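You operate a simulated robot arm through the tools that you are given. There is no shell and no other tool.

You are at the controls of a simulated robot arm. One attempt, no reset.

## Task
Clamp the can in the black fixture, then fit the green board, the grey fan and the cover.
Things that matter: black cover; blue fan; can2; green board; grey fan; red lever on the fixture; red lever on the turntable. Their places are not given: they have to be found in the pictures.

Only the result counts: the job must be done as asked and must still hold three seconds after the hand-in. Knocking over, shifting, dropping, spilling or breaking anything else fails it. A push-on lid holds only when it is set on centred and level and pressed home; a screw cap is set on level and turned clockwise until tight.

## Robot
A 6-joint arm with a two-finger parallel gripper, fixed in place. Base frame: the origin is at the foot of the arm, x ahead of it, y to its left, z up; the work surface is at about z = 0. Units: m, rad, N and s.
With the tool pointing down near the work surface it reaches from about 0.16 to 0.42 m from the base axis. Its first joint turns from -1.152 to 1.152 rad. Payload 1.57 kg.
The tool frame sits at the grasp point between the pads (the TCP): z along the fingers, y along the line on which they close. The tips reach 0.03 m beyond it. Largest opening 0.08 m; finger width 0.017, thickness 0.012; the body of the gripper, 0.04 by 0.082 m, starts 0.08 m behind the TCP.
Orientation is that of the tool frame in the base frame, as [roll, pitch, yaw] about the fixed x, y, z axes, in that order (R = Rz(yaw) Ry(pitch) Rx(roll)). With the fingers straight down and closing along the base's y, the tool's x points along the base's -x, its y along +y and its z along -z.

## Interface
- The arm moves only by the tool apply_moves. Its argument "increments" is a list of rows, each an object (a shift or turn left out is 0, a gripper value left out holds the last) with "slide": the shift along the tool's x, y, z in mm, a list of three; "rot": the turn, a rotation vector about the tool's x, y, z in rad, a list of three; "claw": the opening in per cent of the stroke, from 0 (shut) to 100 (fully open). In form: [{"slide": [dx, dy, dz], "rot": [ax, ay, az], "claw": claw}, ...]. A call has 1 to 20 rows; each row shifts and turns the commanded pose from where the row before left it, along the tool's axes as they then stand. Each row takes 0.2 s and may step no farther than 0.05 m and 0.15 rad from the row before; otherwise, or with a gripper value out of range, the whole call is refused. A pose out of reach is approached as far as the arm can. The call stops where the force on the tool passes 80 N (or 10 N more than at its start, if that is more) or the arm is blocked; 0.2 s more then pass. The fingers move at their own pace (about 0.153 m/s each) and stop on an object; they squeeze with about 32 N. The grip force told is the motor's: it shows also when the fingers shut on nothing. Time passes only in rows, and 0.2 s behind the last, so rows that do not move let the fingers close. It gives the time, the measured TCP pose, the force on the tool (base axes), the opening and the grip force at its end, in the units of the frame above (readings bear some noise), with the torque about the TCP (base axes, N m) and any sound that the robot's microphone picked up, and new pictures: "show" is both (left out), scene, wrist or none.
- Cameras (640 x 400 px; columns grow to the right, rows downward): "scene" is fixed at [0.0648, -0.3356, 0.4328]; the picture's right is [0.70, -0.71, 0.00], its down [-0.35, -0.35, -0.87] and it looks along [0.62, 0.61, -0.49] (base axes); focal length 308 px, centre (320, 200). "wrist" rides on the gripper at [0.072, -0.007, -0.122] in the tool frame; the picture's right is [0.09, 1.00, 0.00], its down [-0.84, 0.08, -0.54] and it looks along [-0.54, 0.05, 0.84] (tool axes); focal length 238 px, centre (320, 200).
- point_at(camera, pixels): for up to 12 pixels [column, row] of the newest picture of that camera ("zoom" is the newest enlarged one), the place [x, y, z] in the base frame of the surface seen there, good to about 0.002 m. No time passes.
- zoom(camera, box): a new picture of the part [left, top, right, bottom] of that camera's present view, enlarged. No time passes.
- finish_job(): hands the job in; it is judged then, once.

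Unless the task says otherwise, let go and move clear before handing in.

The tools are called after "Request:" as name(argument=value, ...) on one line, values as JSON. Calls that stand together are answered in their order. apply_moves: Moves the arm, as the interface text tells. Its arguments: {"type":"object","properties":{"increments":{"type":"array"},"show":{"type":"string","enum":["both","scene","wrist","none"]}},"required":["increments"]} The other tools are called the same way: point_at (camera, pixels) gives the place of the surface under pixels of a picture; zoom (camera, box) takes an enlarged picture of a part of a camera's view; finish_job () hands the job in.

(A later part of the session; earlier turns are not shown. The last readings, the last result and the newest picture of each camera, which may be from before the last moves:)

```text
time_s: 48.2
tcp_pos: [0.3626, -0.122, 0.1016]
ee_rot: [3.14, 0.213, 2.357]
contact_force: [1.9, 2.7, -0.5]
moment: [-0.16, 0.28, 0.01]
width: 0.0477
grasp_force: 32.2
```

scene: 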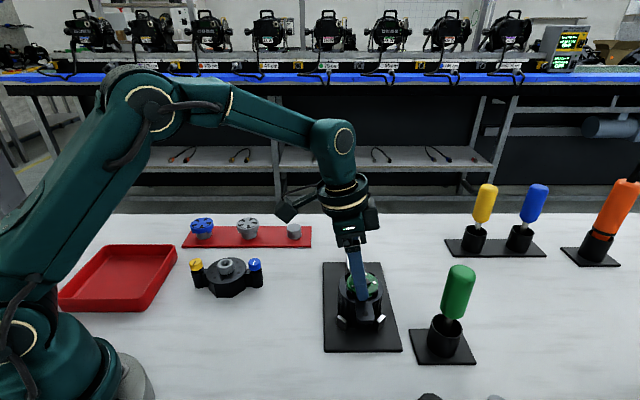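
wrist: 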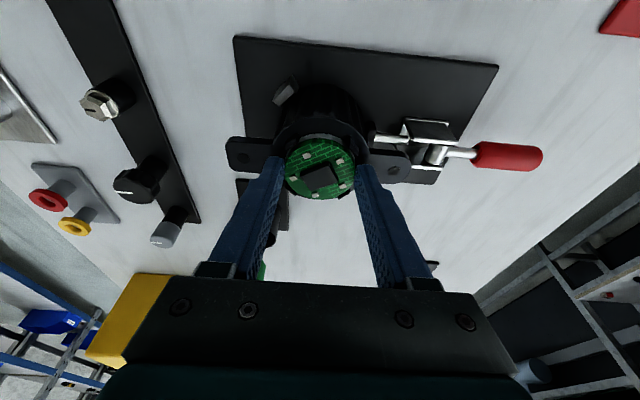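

Small forces only. Continue down 1.5 mm in 0.5–1 mm steps.

Request:
apply_moves(increments=[{"slide": [0.21, 0, 0.98]}, {"slide": [0.1, 0, 0.49]}, {"slide": [0, 0, 0]}, {"slide": [0, 0, 0]}], show="both")

Request:
zoom(camera="scene", box=[320, 240, 400, 320])

Request:
zoom(camera="wrist", box=[240, 100, 400, 240])

```text
time_s: 49.2
tcp_pos: [0.363, -0.1211, 0.0999]
ee_rot: [3.141, 0.212, 2.357]
contact_force: [-10.8, 8.7, 25.1]
moment: [0.11, 0.22, -0.1]
width: 0.0479
grasp_force: 31.8
```

scene: 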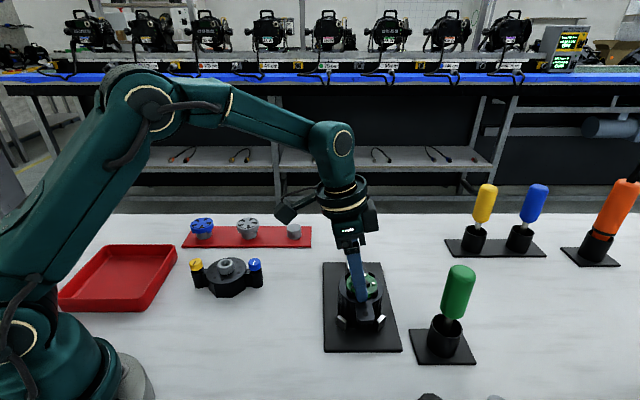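
wrist: 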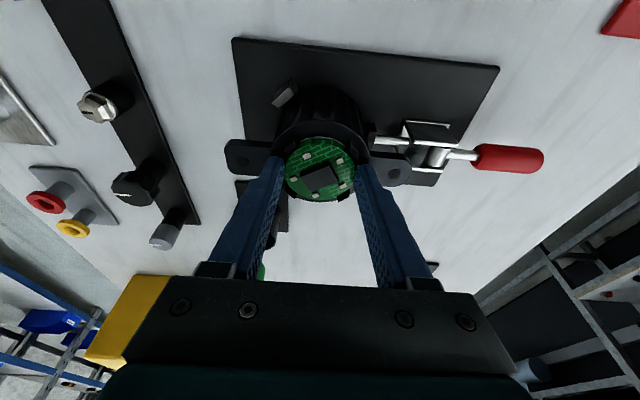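

```text
5.00 times, centred on (360, 280) of scene
```

zoom: 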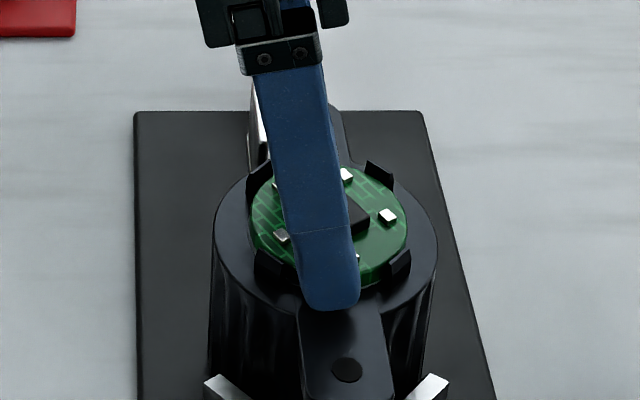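

```text
2.86 times, centred on (320, 170) of wrist
```

zoom: 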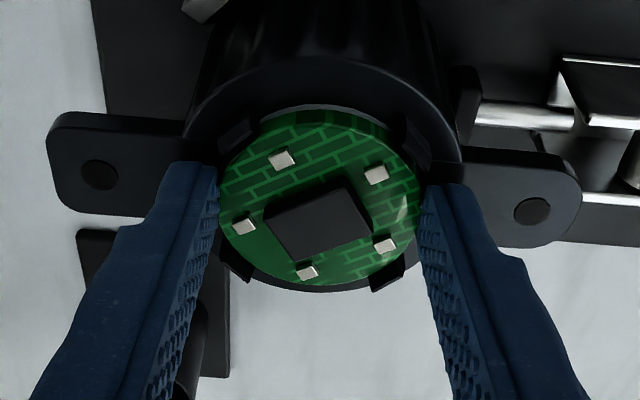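

A 25 N upward reaction at TCP z≈0.0999 means the board has reached the seat. I'll relieve the pressure slightly and open the fingers.

Request:
apply_moves(increments=[{"slide": [-0.25, 0, -1.2]}, {"slide": [0, 0, 0]}, {"claw": 66}, {"claw": 66}, {"claw": 80}, {"slide": [0, 0, 0]}])

Request:
zoom(camera="scene", box=[320, 240, 400, 320])

Request:
zoom(camera="wrist", box=[240, 100, 400, 240])

```text
time_s: 50.6
tcp_pos: [0.3632, -0.1216, 0.1007]
ee_rot: [3.141, 0.21, 2.357]
contact_force: [0.5, 0.9, 0.1]
moment: [-0.04, 0.01, 0.03]
width: 0.064
grasp_force: 0.1
```

scene: 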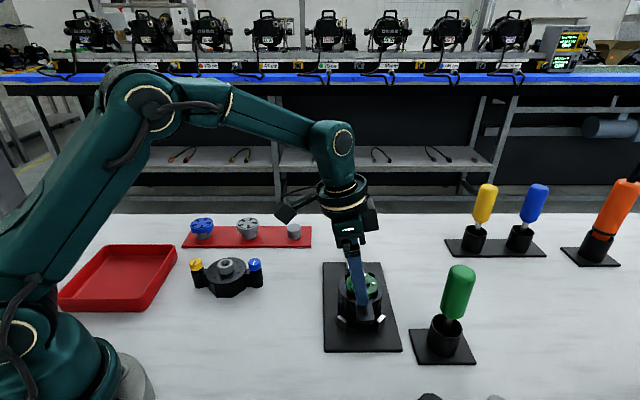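
wrist: 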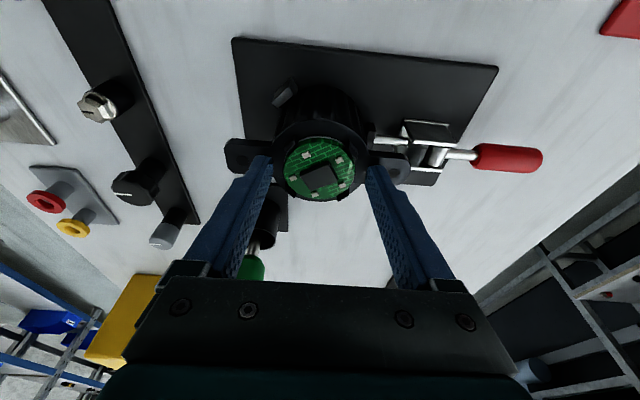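

```text
5.00 times, centred on (360, 280) of scene
```

zoom: 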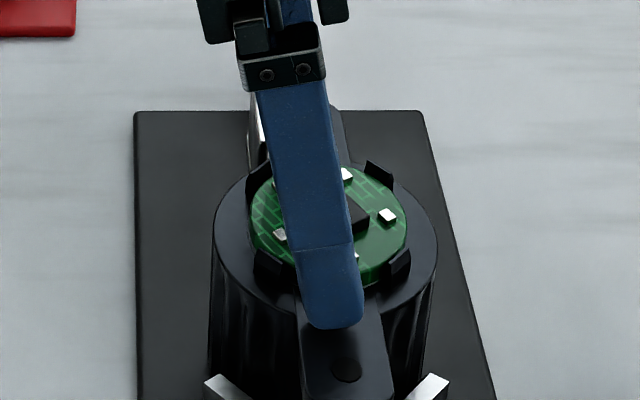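

```text
2.86 times, centred on (320, 170) of wrist
```

zoom: 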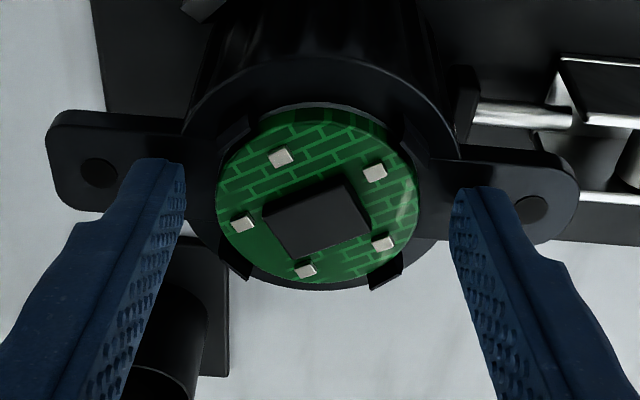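

The board is released and lies between the four clips. I'll rise 60 mm and check its height and level.

Request:
apply_moves(increments=[{"slide": [-2.1, 0, -9.8]}, {"slide": [-5.2, 0, -24.5]}, {"slide": [-5.2, 0, -24.5], "claw": 100}, {"slide": [15, 10, 0]}, {"slide": [0, 0, 0]}])

Request:
zoom(camera="scene", box=[335, 255, 390, 315])

```text
time_s: 51.8
tcp_pos: [0.3587, -0.102, 0.1583]
ee_rot: [3.141, 0.211, 2.356]
contact_force: [-0.2, 0.1, -0.1]
moment: [0.05, -0.03, -0.03]
width: 0.0803
grasp_force: 0.1
```

scene: 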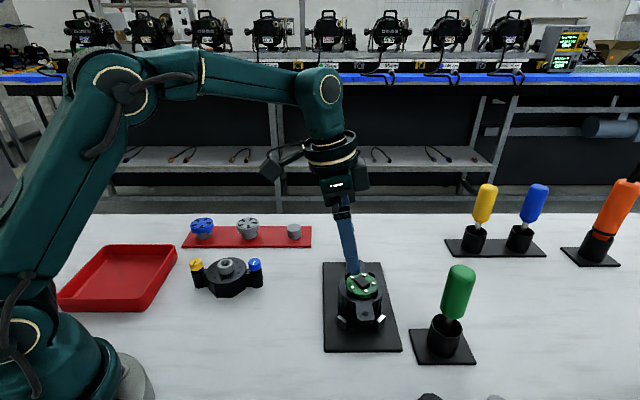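
wrist: 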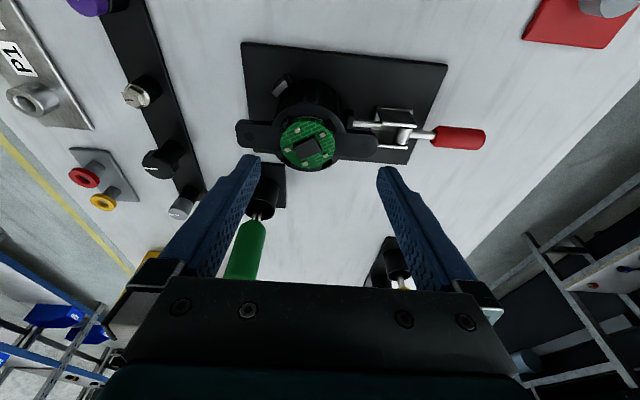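

```text
6.67 times, centred on (362, 285) of scene
```

zoom: 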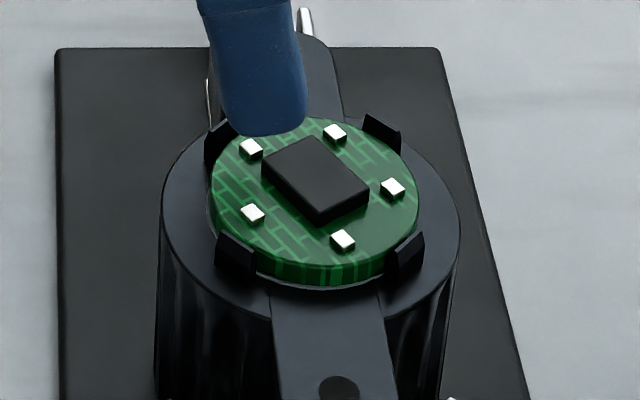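

Request:
point_at(camera="zoom", pixels=[[220, 200], [410, 190], [300, 250], [345, 262], [330, 278], [240, 260], [405, 250], [385, 130], [370, 230], [235, 237], [418, 236], [315, 170]])

Request:
zoom(camera="wrist", box=[230, 90, 390, 190])

```text
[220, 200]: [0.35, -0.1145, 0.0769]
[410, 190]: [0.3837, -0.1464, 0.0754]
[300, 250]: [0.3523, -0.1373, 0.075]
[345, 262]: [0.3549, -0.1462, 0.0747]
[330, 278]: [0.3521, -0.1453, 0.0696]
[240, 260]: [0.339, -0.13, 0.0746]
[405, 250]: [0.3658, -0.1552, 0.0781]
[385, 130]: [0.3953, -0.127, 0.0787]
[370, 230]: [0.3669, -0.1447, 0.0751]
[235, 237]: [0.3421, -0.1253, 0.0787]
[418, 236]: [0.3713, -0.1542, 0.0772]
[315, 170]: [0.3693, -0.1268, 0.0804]
```

```text
4.00 times, centred on (310, 140) of wrist
```

zoom: 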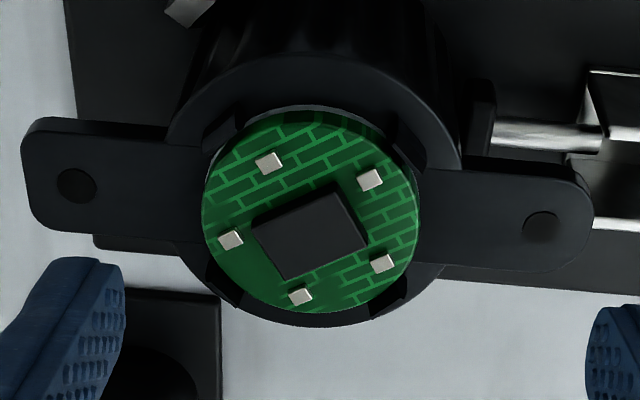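

The board sits level at z≈0.075 with clip tops ≈0.079. Now I study the grey fan's underside lugs closely with a tight scene zoom.

Request:
zoom(camera="scene", box=[233, 213, 263, 243])

Request:
zoom(camera="scene", box=[340, 262, 385, 305])

```text
13.33 times, centred on (248, 228) of scene
```

zoom: 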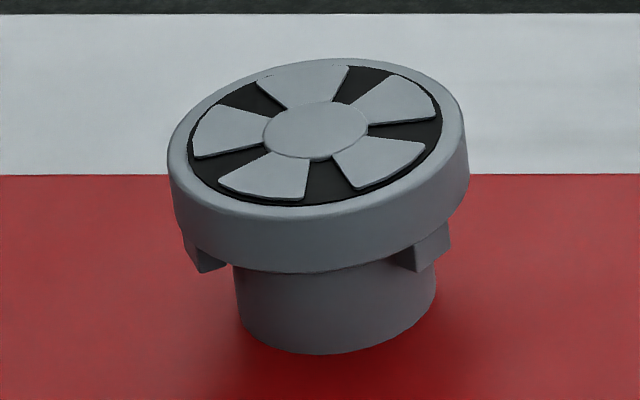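

```text
9.30 times, centred on (362, 284) of scene
```

zoom: 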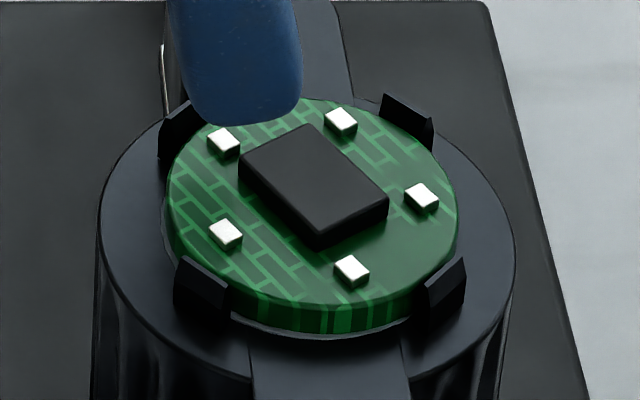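

I'll re-zoom the fan and sample 3D points on its feet to learn their angles and size.

Request:
zoom(camera="scene", box=[233, 213, 263, 243])

Request:
point_at(camera="zoom", pixels=[[190, 250], [200, 262], [212, 265], [225, 264], [408, 262], [418, 262], [430, 250], [445, 235], [320, 265], [320, 275], [320, 300], [175, 215]])

Request:
point_at(camera="zoom", pixels=[[320, 137], [173, 150], [465, 130], [320, 208], [320, 66], [240, 75], [400, 200], [230, 200], [420, 85], [320, 250], [460, 180], [185, 235]])

```text
13.33 times, centred on (248, 228) of scene
```

zoom: 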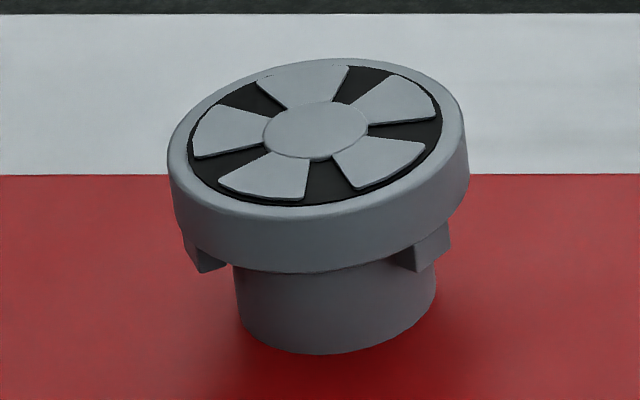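

```text
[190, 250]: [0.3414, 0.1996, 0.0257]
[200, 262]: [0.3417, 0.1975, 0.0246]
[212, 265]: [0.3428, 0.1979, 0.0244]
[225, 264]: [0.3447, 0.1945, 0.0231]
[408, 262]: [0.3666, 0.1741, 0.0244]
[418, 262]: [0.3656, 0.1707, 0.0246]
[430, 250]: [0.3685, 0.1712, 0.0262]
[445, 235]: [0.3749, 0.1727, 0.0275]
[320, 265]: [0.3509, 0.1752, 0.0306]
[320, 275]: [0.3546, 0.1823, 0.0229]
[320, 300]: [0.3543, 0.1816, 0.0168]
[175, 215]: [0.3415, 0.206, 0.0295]
```

```text
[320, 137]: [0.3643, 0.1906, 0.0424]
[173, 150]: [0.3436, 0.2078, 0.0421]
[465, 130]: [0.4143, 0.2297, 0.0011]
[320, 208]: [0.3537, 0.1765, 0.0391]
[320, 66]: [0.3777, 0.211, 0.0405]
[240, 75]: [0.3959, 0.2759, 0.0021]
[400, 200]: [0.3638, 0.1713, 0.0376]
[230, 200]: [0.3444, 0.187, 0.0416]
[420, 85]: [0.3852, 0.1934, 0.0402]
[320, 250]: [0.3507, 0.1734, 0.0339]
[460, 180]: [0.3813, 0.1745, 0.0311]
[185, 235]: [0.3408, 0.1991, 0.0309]
```

The feet sit below the rim at about r=0.023–0.024; two visible ones are near -x and -y, but I need the others. I'll move the wrist camera to look at the fan from the (-x,+y) side with a 30° tilt.

Request:
apply_moves(increments=[{"slide": [34.5, 26.8, -3.5]}, {"slide": [34.5, 26.8, -3.5]}, {"slide": [34.5, 26.8, -3.5]}, {"slide": [34.5, 26.8, -3.5]}, {"slide": [34.5, 26.8, -3.5]}, {"slide": [34.5, 26.8, -3.5]}, {"slide": [34.5, 26.8, -3.5]}, {"slide": [34.5, 26.8, -3.5]}, {"rot": [0, -0.105, 0]}, {"rot": [0, -0.105, 0]}, {"rot": [0, -0.105, 0]}, {"slide": [0, 0, 0]}])

```text
time_s: 54.4
tcp_pos: [0.3157, 0.2426, 0.1272]
ee_rot: [3.141, 0.529, 2.356]
contact_force: [-0.4, -0.2, 0.7]
moment: [-0.03, 0.01, -0.02]
width: 0.08
grasp_force: 0.0
```

scene: 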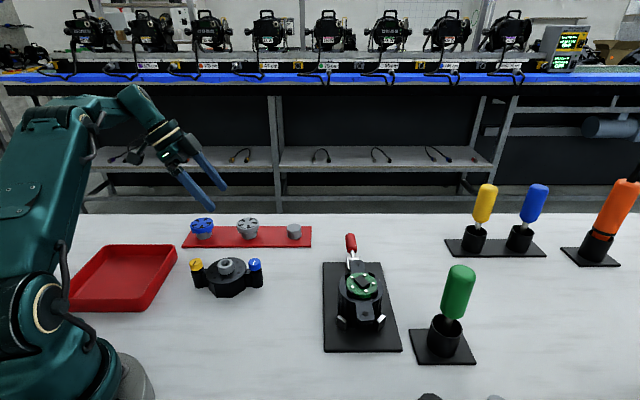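
wrist: 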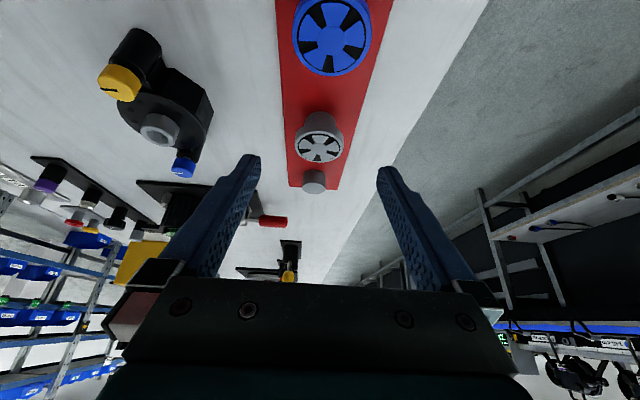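

Request:
zoom(camera="wrist", box=[280, 95, 360, 175])

Request:
zoom(camera="wrist", box=[80, 15, 230, 185])

Request:
zoom(camera="scene", box=[335, 255, 390, 315])

```text
5.00 times, centred on (320, 135) of wrist
```

zoom: 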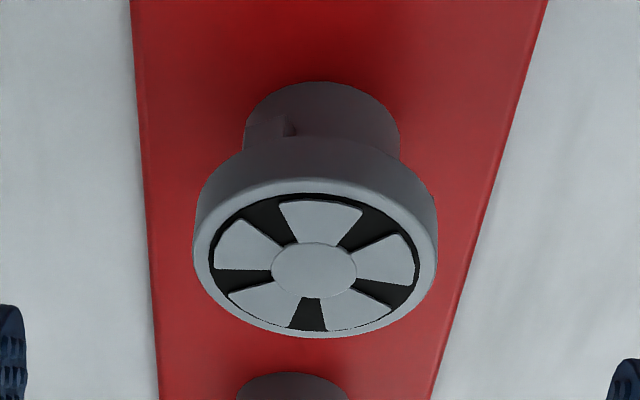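

```text
2.35 times, centred on (155, 100) of wrist
```

zoom: 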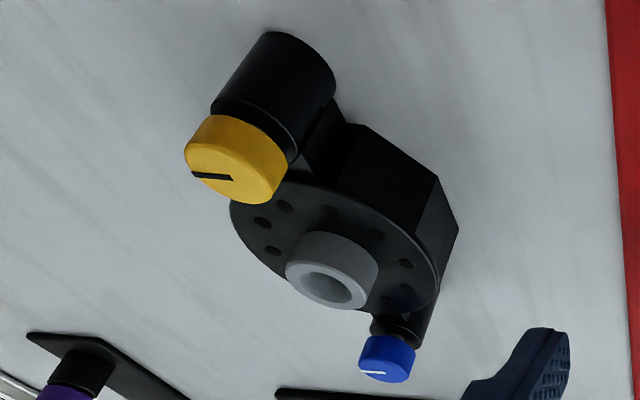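

```text
6.67 times, centred on (362, 285) of scene
```

zoom: 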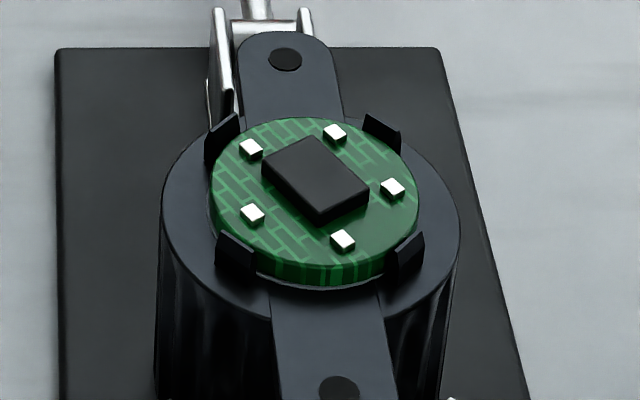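

Only one foot shows on this side (zoom (270,125)), so the fan has three feet about 120° apart (near 168°, -72° and presumably 48°), standing it above the chip. I'll sample this foot and the board's small white parts precisely.

Request:
zoom(camera="wrist", box=[300, 105, 340, 130])

Request:
point_at(camera="zoom", pixels=[[80, 200], [160, 200], [240, 200], [320, 200], [400, 200], [480, 200], [160, 150], [240, 150], [160, 250], [240, 250], [320, 300], [320, 100]])

```text
16.00 times, centred on (320, 118) of wrist
```

zoom: 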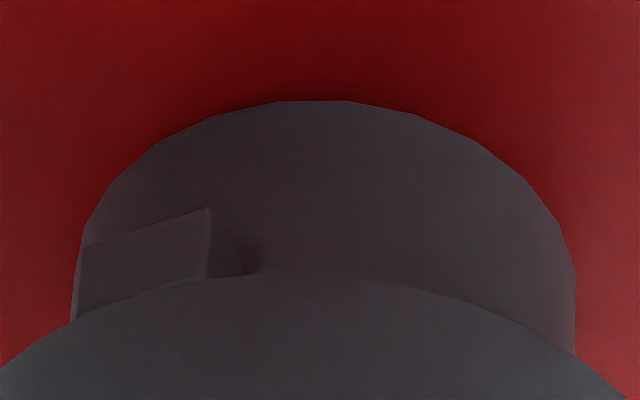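

```text
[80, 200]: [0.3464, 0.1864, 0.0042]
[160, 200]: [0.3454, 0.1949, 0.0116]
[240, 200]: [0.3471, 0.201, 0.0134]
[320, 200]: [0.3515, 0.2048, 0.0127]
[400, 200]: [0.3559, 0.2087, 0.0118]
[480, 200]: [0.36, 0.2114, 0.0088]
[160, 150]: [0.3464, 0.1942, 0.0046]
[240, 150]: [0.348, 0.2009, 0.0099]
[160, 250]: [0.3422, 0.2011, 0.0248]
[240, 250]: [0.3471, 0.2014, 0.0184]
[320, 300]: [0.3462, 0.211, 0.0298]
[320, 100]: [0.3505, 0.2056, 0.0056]
```

Foot outlined at zoom (82–210, 208–310). I'll sample its corners.

Request:
point_at(camera="zoom", pixels=[[90, 250], [88, 290], [150, 232], [203, 214], [203, 260], [150, 270], [212, 240], [216, 250], [225, 260], [236, 265], [100, 300], [185, 225]])

Request:
zoom(camera="scene", box=[347, 270, 380, 300])

```text
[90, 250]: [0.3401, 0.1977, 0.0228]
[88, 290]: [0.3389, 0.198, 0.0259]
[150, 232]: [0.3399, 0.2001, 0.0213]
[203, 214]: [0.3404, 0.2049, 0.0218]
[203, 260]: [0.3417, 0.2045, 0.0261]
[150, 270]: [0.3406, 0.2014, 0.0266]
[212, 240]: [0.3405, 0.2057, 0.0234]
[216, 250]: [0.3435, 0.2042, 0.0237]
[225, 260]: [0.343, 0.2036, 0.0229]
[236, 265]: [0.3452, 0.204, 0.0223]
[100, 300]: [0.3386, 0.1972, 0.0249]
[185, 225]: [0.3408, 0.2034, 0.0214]
```

```text
13.33 times, centred on (364, 285) of scene
```

zoom: 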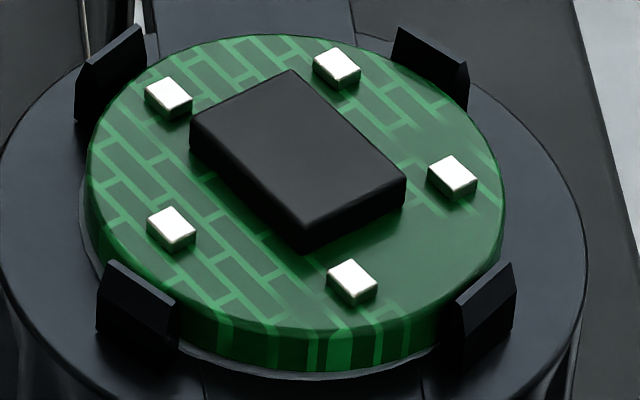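

Each foot reaches down to z≈0.0215 (7.5 mm below the rim), between r≈0.0197 and 0.0247, just outside the board's small parts (r≈0.018, at about 26°+72k). Feet are near 46°, 166°, 286°; turning the fan by -32° puts them at 14°, 134°, 254°, clear of both parts and clips. I'll set up the grasp with tool azimuth 28° and about 6° tilt.

Request:
apply_moves(increments=[{"rot": [0, 0.1417, 0]}, {"rot": [0, 0.1417, 0]}, {"rot": [0, 0.1417, 0]}, {"rot": [-0.01417, 0, -0.14124]}, {"rot": [-0.01417, 0, -0.14124]}, {"rot": [-0.01417, 0, -0.14124]}, {"rot": [-0.01417, 0, -0.14124]}, {"rot": [-0.01417, 0, -0.14124]}, {"rot": [-0.01417, 0, -0.14124]}, {"rot": [-0.01417, 0, -0.14124]}, {"rot": [-0.01417, 0, -0.14124]}, {"rot": [-0.01417, 0, -0.14124]}, {"slide": [-5.5, -32.3, 3.9]}, {"slide": [-5.5, -32.3, 3.9]}, {"slide": [0, 0, 0]}, {"slide": [0, 0, 0]}])

Request:
zoom(camera="wrist", box=[270, 90, 370, 180])

```text
time_s: 57.8
tcp_pos: [0.356, 0.1904, 0.1199]
ee_rot: [-3.14, 0.098, -2.648]
contact_force: [0.4, -0.5, 0.1]
moment: [0.0, 0.04, -0.01]
width: 0.08
grasp_force: 0.1
```

scene: 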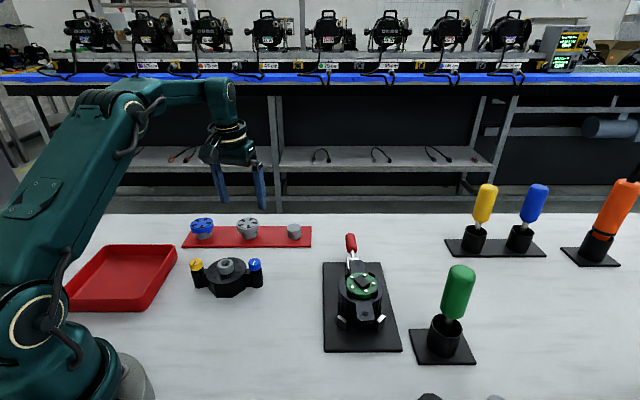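
wrist: 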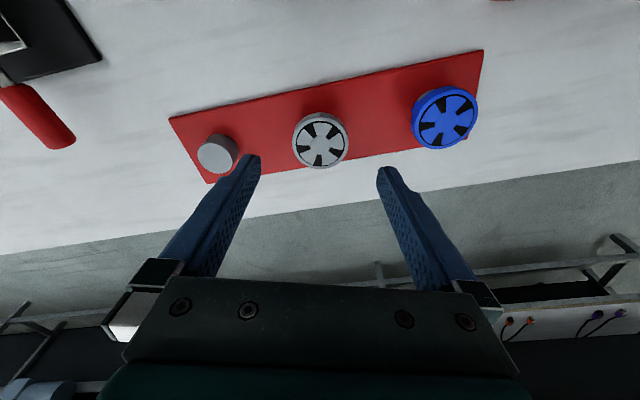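

```text
4.44 times, centred on (320, 135) of wrist
```

zoom: 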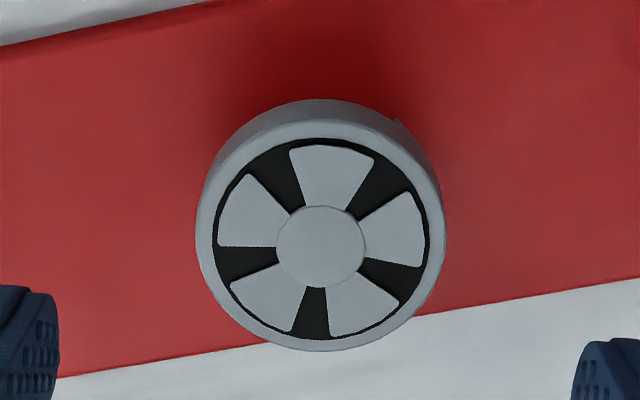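

Request:
point_at(camera="zoom", pixels=[[202, 235], [440, 235], [320, 345], [320, 130], [235, 155], [405, 155], [235, 315], [405, 315], [320, 245]])

```text
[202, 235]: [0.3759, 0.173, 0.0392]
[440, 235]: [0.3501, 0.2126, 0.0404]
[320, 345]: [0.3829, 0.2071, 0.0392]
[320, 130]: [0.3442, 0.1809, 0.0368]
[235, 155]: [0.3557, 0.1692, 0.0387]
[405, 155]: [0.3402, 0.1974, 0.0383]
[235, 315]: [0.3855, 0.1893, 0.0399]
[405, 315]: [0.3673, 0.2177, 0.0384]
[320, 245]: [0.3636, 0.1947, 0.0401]
```

Refined fan centre (0.3633,0.1943); the tool is right above it. I'll advance about 58 mm along the tool axis.

Request:
apply_moves(increments=[{"slide": [0.2, 0, 20]}, {"slide": [0.2, 0, 20]}, {"slide": [0.2, 0, 18]}, {"slide": [0, 0, 0]}, {"slide": [0, 0, 0]}])

Request:
zoom(camera="wrist", box=[240, 110, 400, 210])

Request:
zoom(camera="scene", box=[215, 180, 285, 255])

```text
time_s: 59.0
tcp_pos: [0.361, 0.1913, 0.0633]
ee_rot: [-3.141, 0.099, -2.648]
contact_force: [-0.1, -0.4, -0.7]
moment: [-0.02, -0.02, 0.01]
width: 0.0803
grasp_force: 0.1
```

scene: 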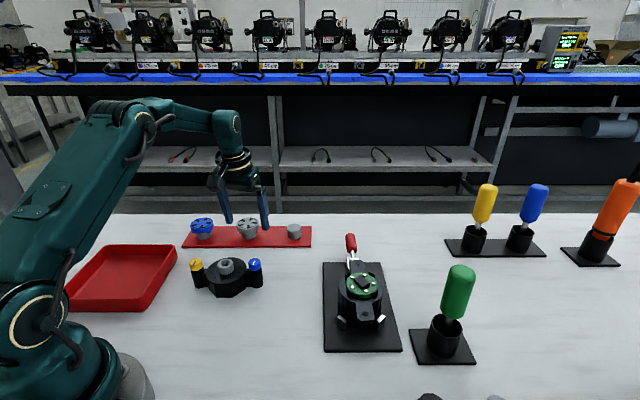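
wrist: 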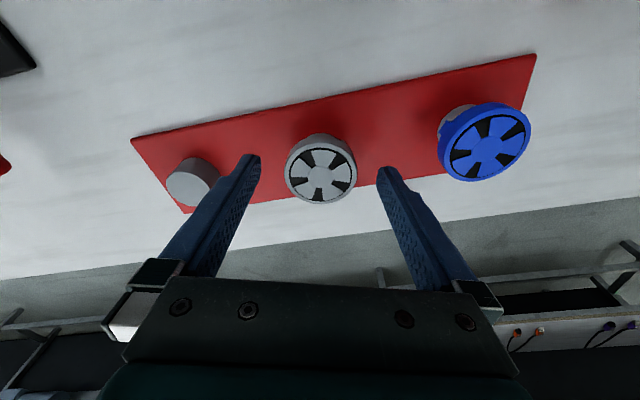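

```text
4.00 times, centred on (320, 160) of wrist
```

zoom: 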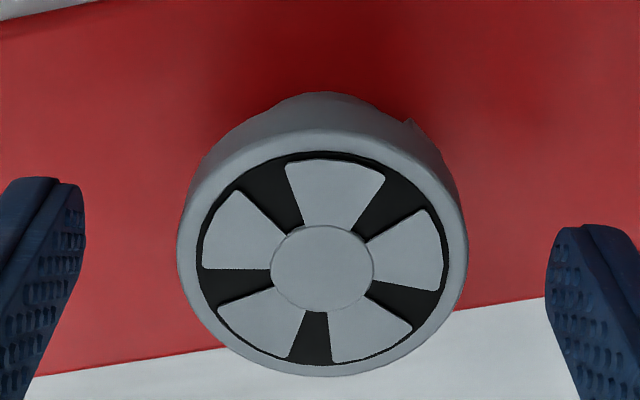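

```text
5.33 times, centred on (250, 218) of scene
```

zoom: 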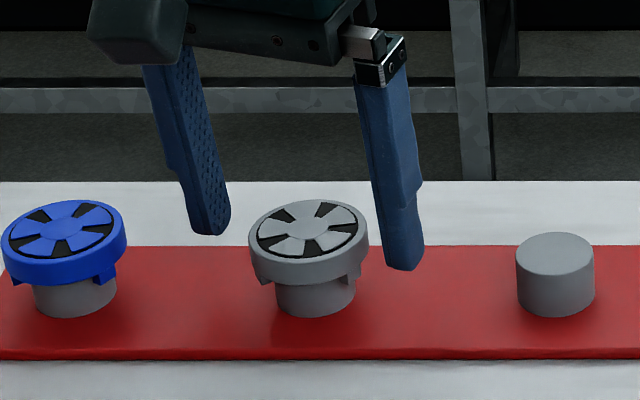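

The fan's hub at zoom (322,268) is about 1.5 mm outward and 1.2 mm to the right of the grip line. I'll correct and go 2.3 mm lower, then close.

Request:
apply_moves(increments=[{"slide": [-1.5, 1.3, 2.5]}, {"slide": [0, 0, 0]}, {"claw": 50}, {"claw": 50}, {"claw": 0}, {"claw": 0}, {"claw": 0}])

Request:
zoom(camera="wrist", box=[240, 110, 400, 210])

Request:
zoom(camera="scene", box=[215, 180, 285, 255])

```text
time_s: 60.6
tcp_pos: [0.361, 0.1942, 0.0604]
ee_rot: [-3.14, 0.1, -2.648]
contact_force: [0.3, 1.1, -0.5]
moment: [0.01, 0.0, -0.03]
width: 0.048
grasp_force: 31.8
```

scene: 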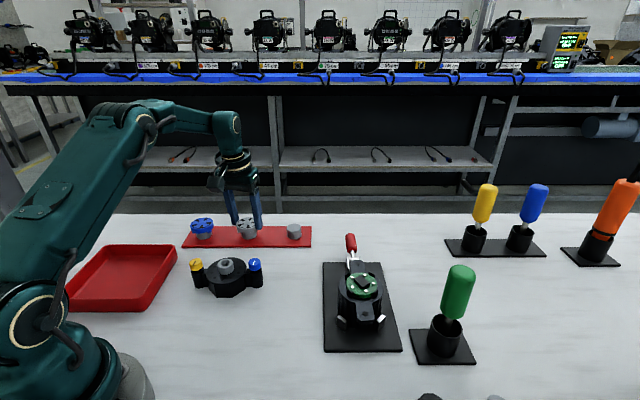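
wrist: 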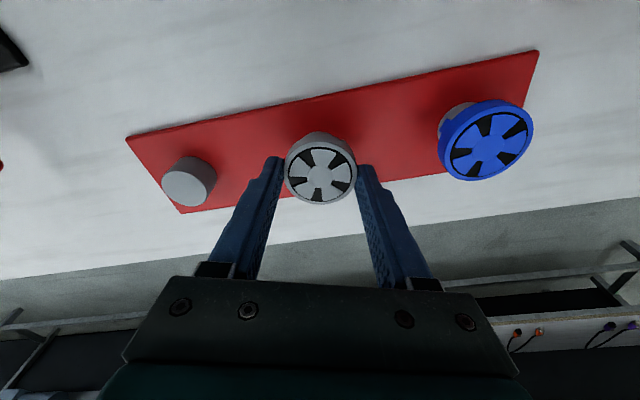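

```text
4.00 times, centred on (320, 160) of wrist
```

zoom: 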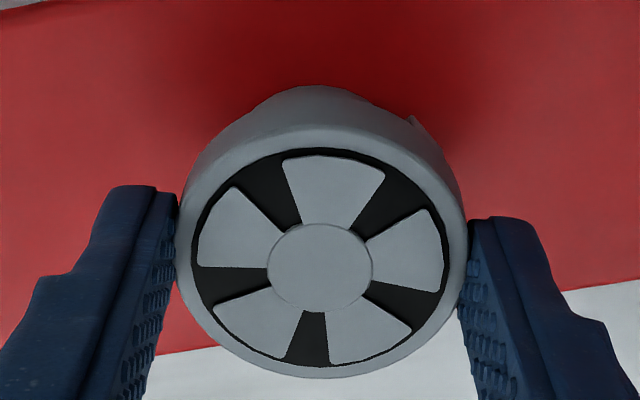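

```text
5.33 times, centred on (250, 218) of scene
```

zoom: 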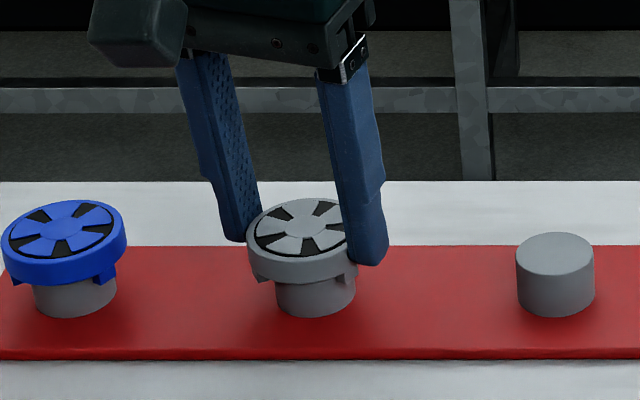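

Fan gripped (48 mm, 32 N). I'll lift straight up, check, and then carry it toward the can while turning it by -32°.

Request:
apply_moves(increments=[{"slide": [-0.5, 0, -5]}, {"slide": [-1.2, 0, -12]}, {"slide": [-1.2, 0, -12.5]}, {"slide": [0, 0, 0]}])

Request:
zoom(camera="scene", box=[215, 180, 285, 255])

Request:
zoom(camera="wrist", box=[240, 110, 400, 210])

```text
time_s: 61.6
tcp_pos: [0.3609, 0.1943, 0.0893]
ee_rot: [-3.141, 0.099, -2.65]
contact_force: [0.5, -1.0, 0.5]
moment: [0.05, 0.01, 0.02]
width: 0.0481
grasp_force: 32.0
```

scene: 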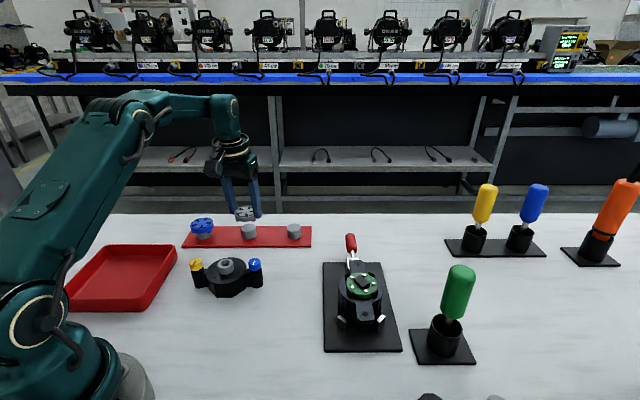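
wrist: 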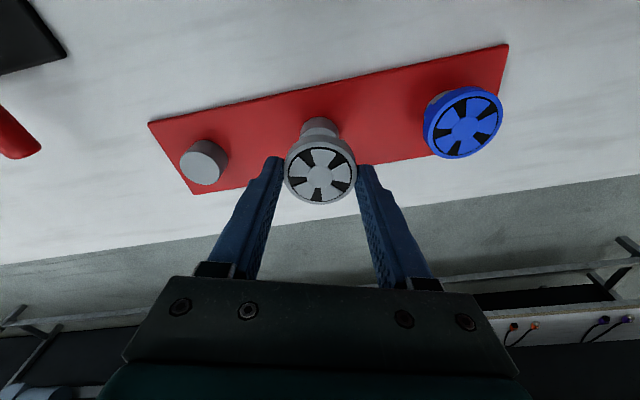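

```text
5.33 times, centred on (250, 218) of scene
```

zoom: 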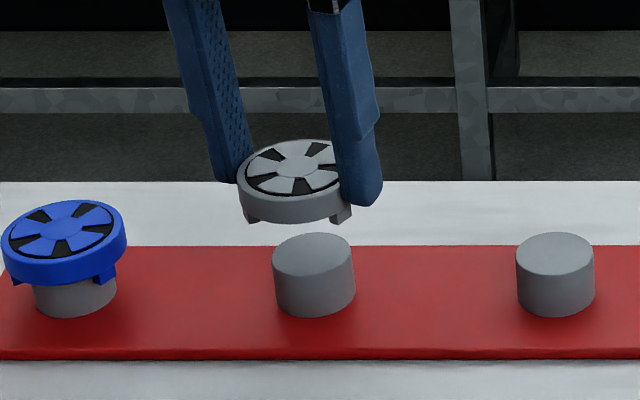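

```text
4.00 times, centred on (320, 160) of wrist
```

zoom: 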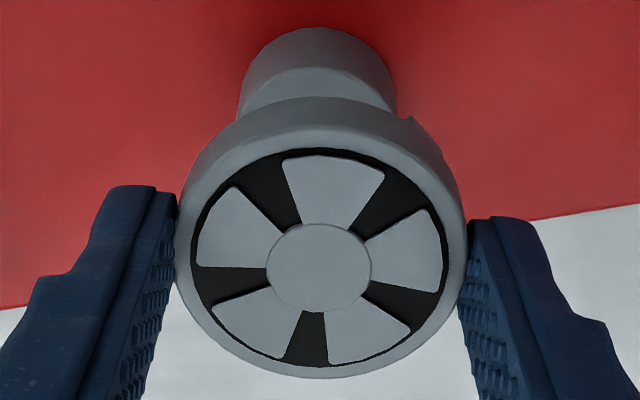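

The fan is lifted, feet visible below its rim. A close zoom to verify foot angles while it is in the air.

Request:
zoom(camera="scene", box=[230, 198, 262, 228])

Request:
point_at(camera="zoom", pixels=[[190, 283], [200, 300], [215, 305], [230, 303], [395, 300], [410, 290], [425, 280], [300, 290], [200, 240], [290, 150]])

```text
13.33 times, centred on (246, 213) of scene
```

zoom: 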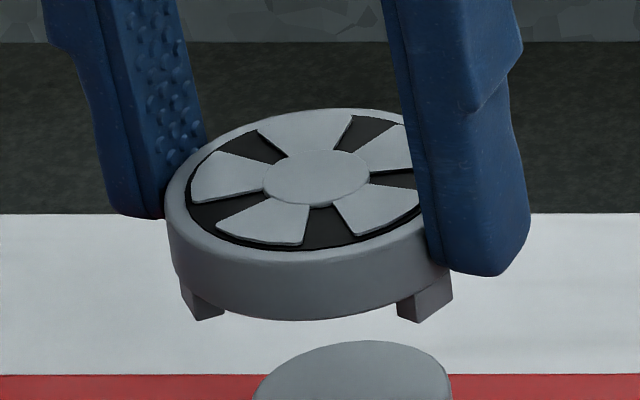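

```text
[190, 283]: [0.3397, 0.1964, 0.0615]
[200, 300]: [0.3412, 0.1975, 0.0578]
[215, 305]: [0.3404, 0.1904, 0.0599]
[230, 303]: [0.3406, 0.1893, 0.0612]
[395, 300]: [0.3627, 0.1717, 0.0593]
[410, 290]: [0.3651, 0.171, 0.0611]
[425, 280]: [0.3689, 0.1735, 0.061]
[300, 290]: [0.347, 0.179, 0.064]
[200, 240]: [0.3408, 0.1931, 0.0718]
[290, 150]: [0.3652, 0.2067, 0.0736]
```

Two feet are clearly visible at zoom (205,300) and (425,300). Now I carry the fan toward the can and rotate it.

Request:
apply_moves(increments=[{"slide": [22.2, -28.1, -18.5]}, {"slide": [22.2, -28.1, -18.5]}, {"slide": [22.2, -28.1, -18.5]}, {"slide": [22.2, -28.1, -18.5]}, {"rot": [0.014, 0, 0.1393]}, {"rot": [0.014, 0, 0.1393]}, {"rot": [0.014, 0, 0.1393]}, {"rot": [0.014, 0, 0.1393]}, {"slide": [0, 0, 0]}], show="scene")

```text
time_s: 63.6
tcp_pos: [0.3311, 0.0509, 0.1564]
ee_rot: [-3.141, 0.101, 3.071]
contact_force: [0.4, -0.5, 0.4]
moment: [0.0, 0.01, -0.01]
width: 0.048
grasp_force: 32.2
```

scene: 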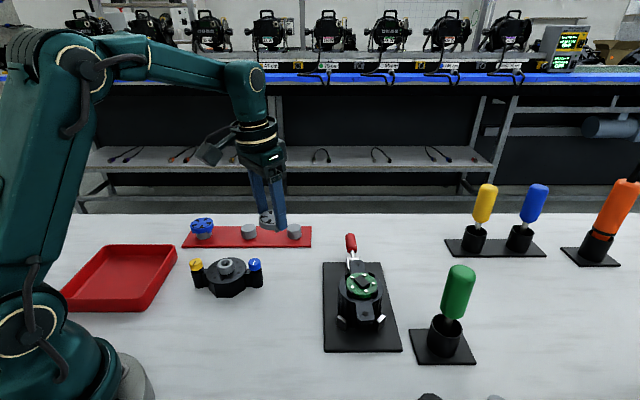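

While the fan is out of the way, I'll measure the seated board's centre from the scene camera.

Request:
zoom(camera="scene", box=[345, 268, 382, 300])

Request:
point_at(camera="zoom", pixels=[[130, 185], [495, 195], [310, 55], [310, 318], [190, 100], [430, 300], [430, 95], [190, 290], [205, 110], [345, 75], [450, 180], [355, 275]])

```text
12.50 times, centred on (364, 284) of scene
```

zoom: 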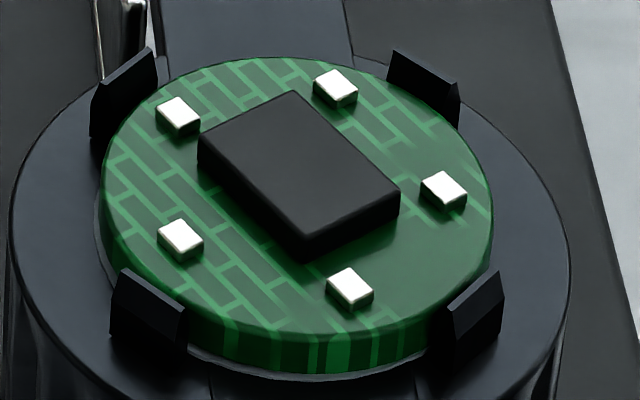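

```text
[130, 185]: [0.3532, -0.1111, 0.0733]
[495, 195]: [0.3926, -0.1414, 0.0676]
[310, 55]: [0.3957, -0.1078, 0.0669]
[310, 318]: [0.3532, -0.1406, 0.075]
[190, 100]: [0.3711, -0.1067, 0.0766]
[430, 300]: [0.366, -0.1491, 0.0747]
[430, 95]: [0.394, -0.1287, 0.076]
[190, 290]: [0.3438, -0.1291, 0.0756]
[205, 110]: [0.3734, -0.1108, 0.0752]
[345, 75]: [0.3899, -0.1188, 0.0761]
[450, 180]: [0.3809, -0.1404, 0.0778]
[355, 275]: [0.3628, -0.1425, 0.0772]
```

Estimated seat centre is (0.3674,-0.1277). I'll bring the fan above it with feet about 25 mm above the clips and then compare positions in the pictures.

Request:
apply_moves(increments=[{"slide": [-9, -35.1, 3.2]}, {"slide": [-9, -35.1, 3.2]}, {"slide": [-9, -35.1, 3.2]}, {"slide": [-9, -35.1, 3.2]}, {"slide": [-9, -35, 3.2]}, {"slide": [0, 0, 0]}, {"slide": [0, 0, 0]}])

Request:
zoom(camera="scene", box=[325, 235, 400, 315])

Request:
zoom(camera="wrist", box=[240, 100, 400, 220])

```text
time_s: 65.2
tcp_pos: [0.3635, -0.1268, 0.1442]
ee_rot: [-3.14, 0.101, 3.074]
contact_force: [0.1, -0.4, 0.4]
moment: [-0.02, -0.01, -0.02]
width: 0.048
grasp_force: 32.0
```

scene: 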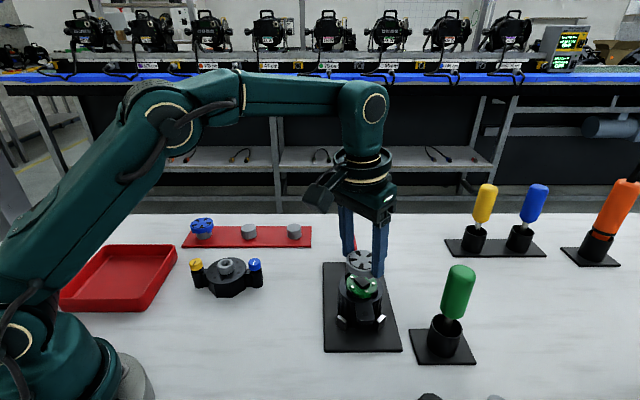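
wrist: 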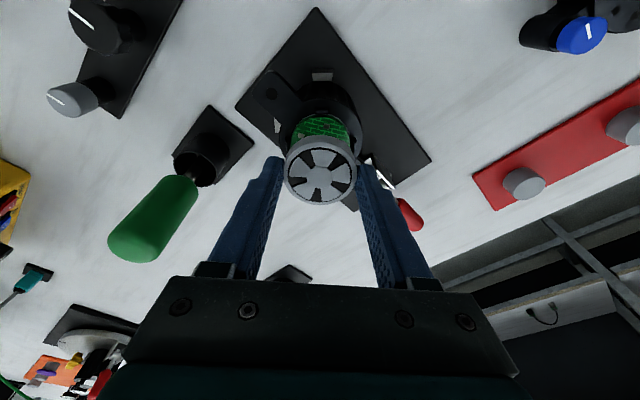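

```text
5.00 times, centred on (362, 275) of scene
```

zoom: 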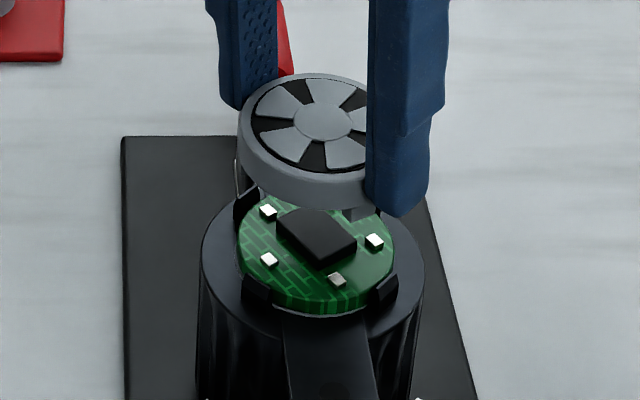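

```text
3.33 times, centred on (320, 160) of wrist
```

zoom: 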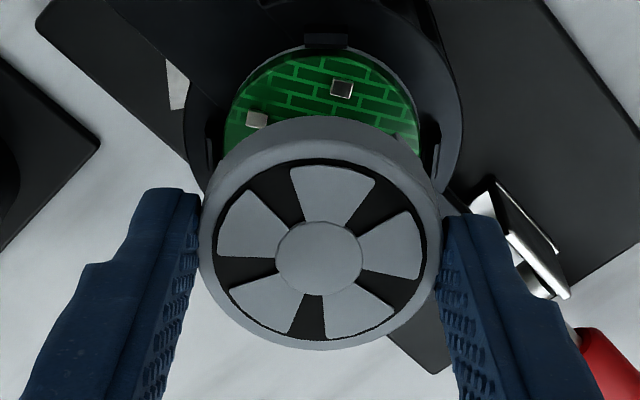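

Comparing pixel geometry: seat centre is about (0.368,-0.129), the board sits about 2 mm toward +x within its clips, and the fan hub is about 2 mm off. White parts are at 22°+72k, so turning the fan a further -27.5° puts its feet at -14°, 106° and 226°, clear of parts and clips. I'll rotate, shift slightly and recheck.

Request:
apply_moves(increments=[{"rot": [0.012, 0, 0.1194]}, {"rot": [0.012, 0, 0.1194]}, {"rot": [0.012, 0, 0.1194]}, {"rot": [0.012, 0, 0.1194]}, {"slide": [-1.6, 0.2, 0]}, {"slide": [0, 0, 0]}, {"slide": [0, 0, 0]}])

Request:
zoom(camera="scene", box=[325, 235, 400, 315])

Request:
zoom(camera="wrist", box=[240, 100, 400, 220])

```text
time_s: 66.8
tcp_pos: [0.3664, -0.1267, 0.1448]
ee_rot: [-3.14, 0.102, 2.594]
contact_force: [-0.5, 0.0, -1.1]
moment: [0.02, 0.0, 0.0]
width: 0.0481
grasp_force: 32.4
```

scene: 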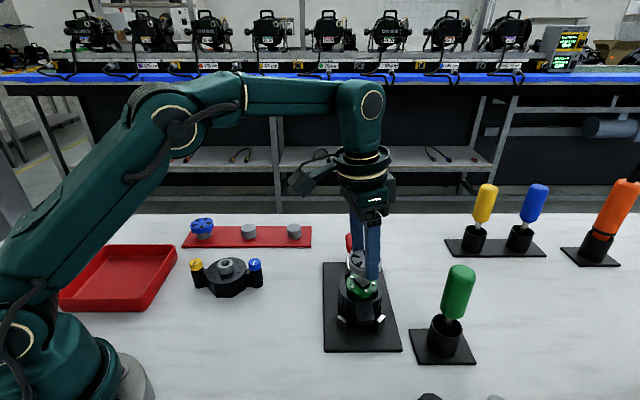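
wrist: 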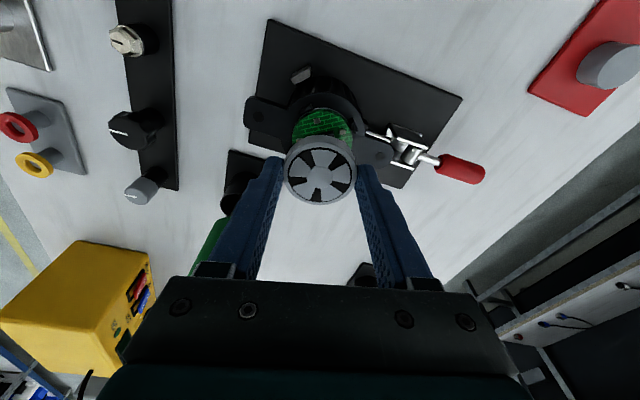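

```text
5.00 times, centred on (362, 275) of scene
```

zoom: 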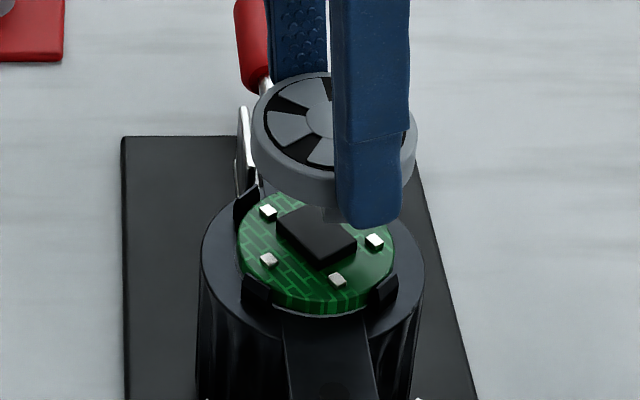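

```text
3.33 times, centred on (320, 160) of wrist
```

zoom: 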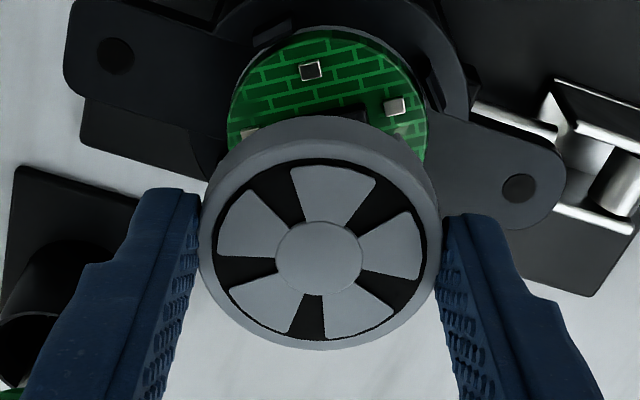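

In the scene zoom the fan now spans 252–417 (centre 334), while the board spans 238–395 (centre 316.5); accounting for height, the fan is about 2.4 mm too far right. I'll correct and descend 20 mm, then compare again.

Request:
apply_moves(increments=[{"slide": [2.3, 0.6, 0]}, {"slide": [1, 0, 9.95]}, {"slide": [0.8, 0, 7.96]}, {"slide": [0, 0, 0]}, {"slide": [0, 0, 0]}])

Request:
zoom(camera="scene", box=[330, 240, 394, 320])

Request:
zoom(camera="wrist", box=[240, 100, 400, 220])

```text
time_s: 68.0
tcp_pos: [0.3642, -0.1261, 0.1254]
ee_rot: [-3.139, 0.102, 2.594]
contact_force: [0.0, -0.2, -1.1]
moment: [-0.03, -0.04, 0.01]
width: 0.048
grasp_force: 31.4
```

scene: 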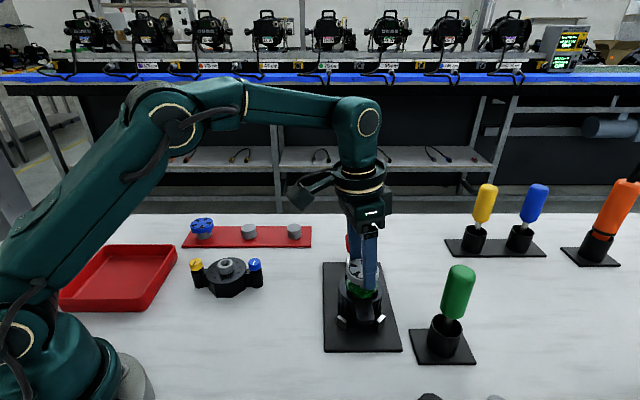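
wrist: 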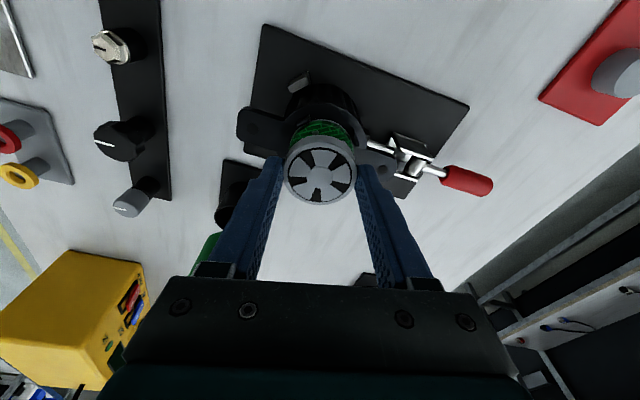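

```text
5.00 times, centred on (362, 280) of scene
```

zoom: 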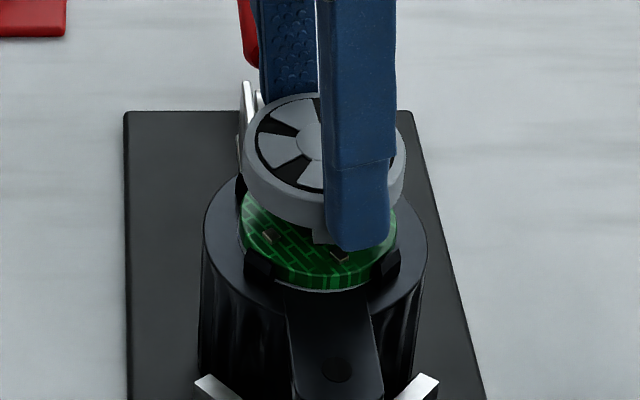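

```text
3.33 times, centred on (320, 160) of wrist
```

zoom: 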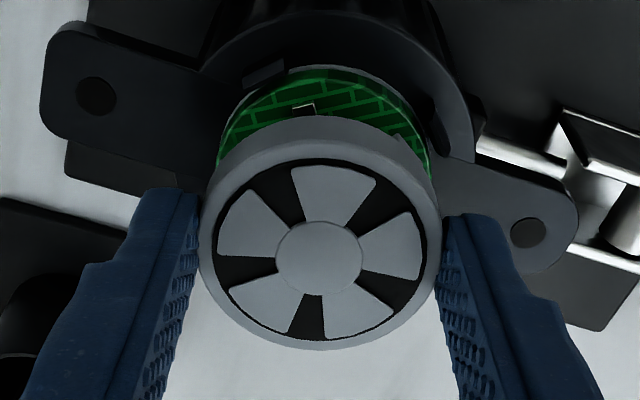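

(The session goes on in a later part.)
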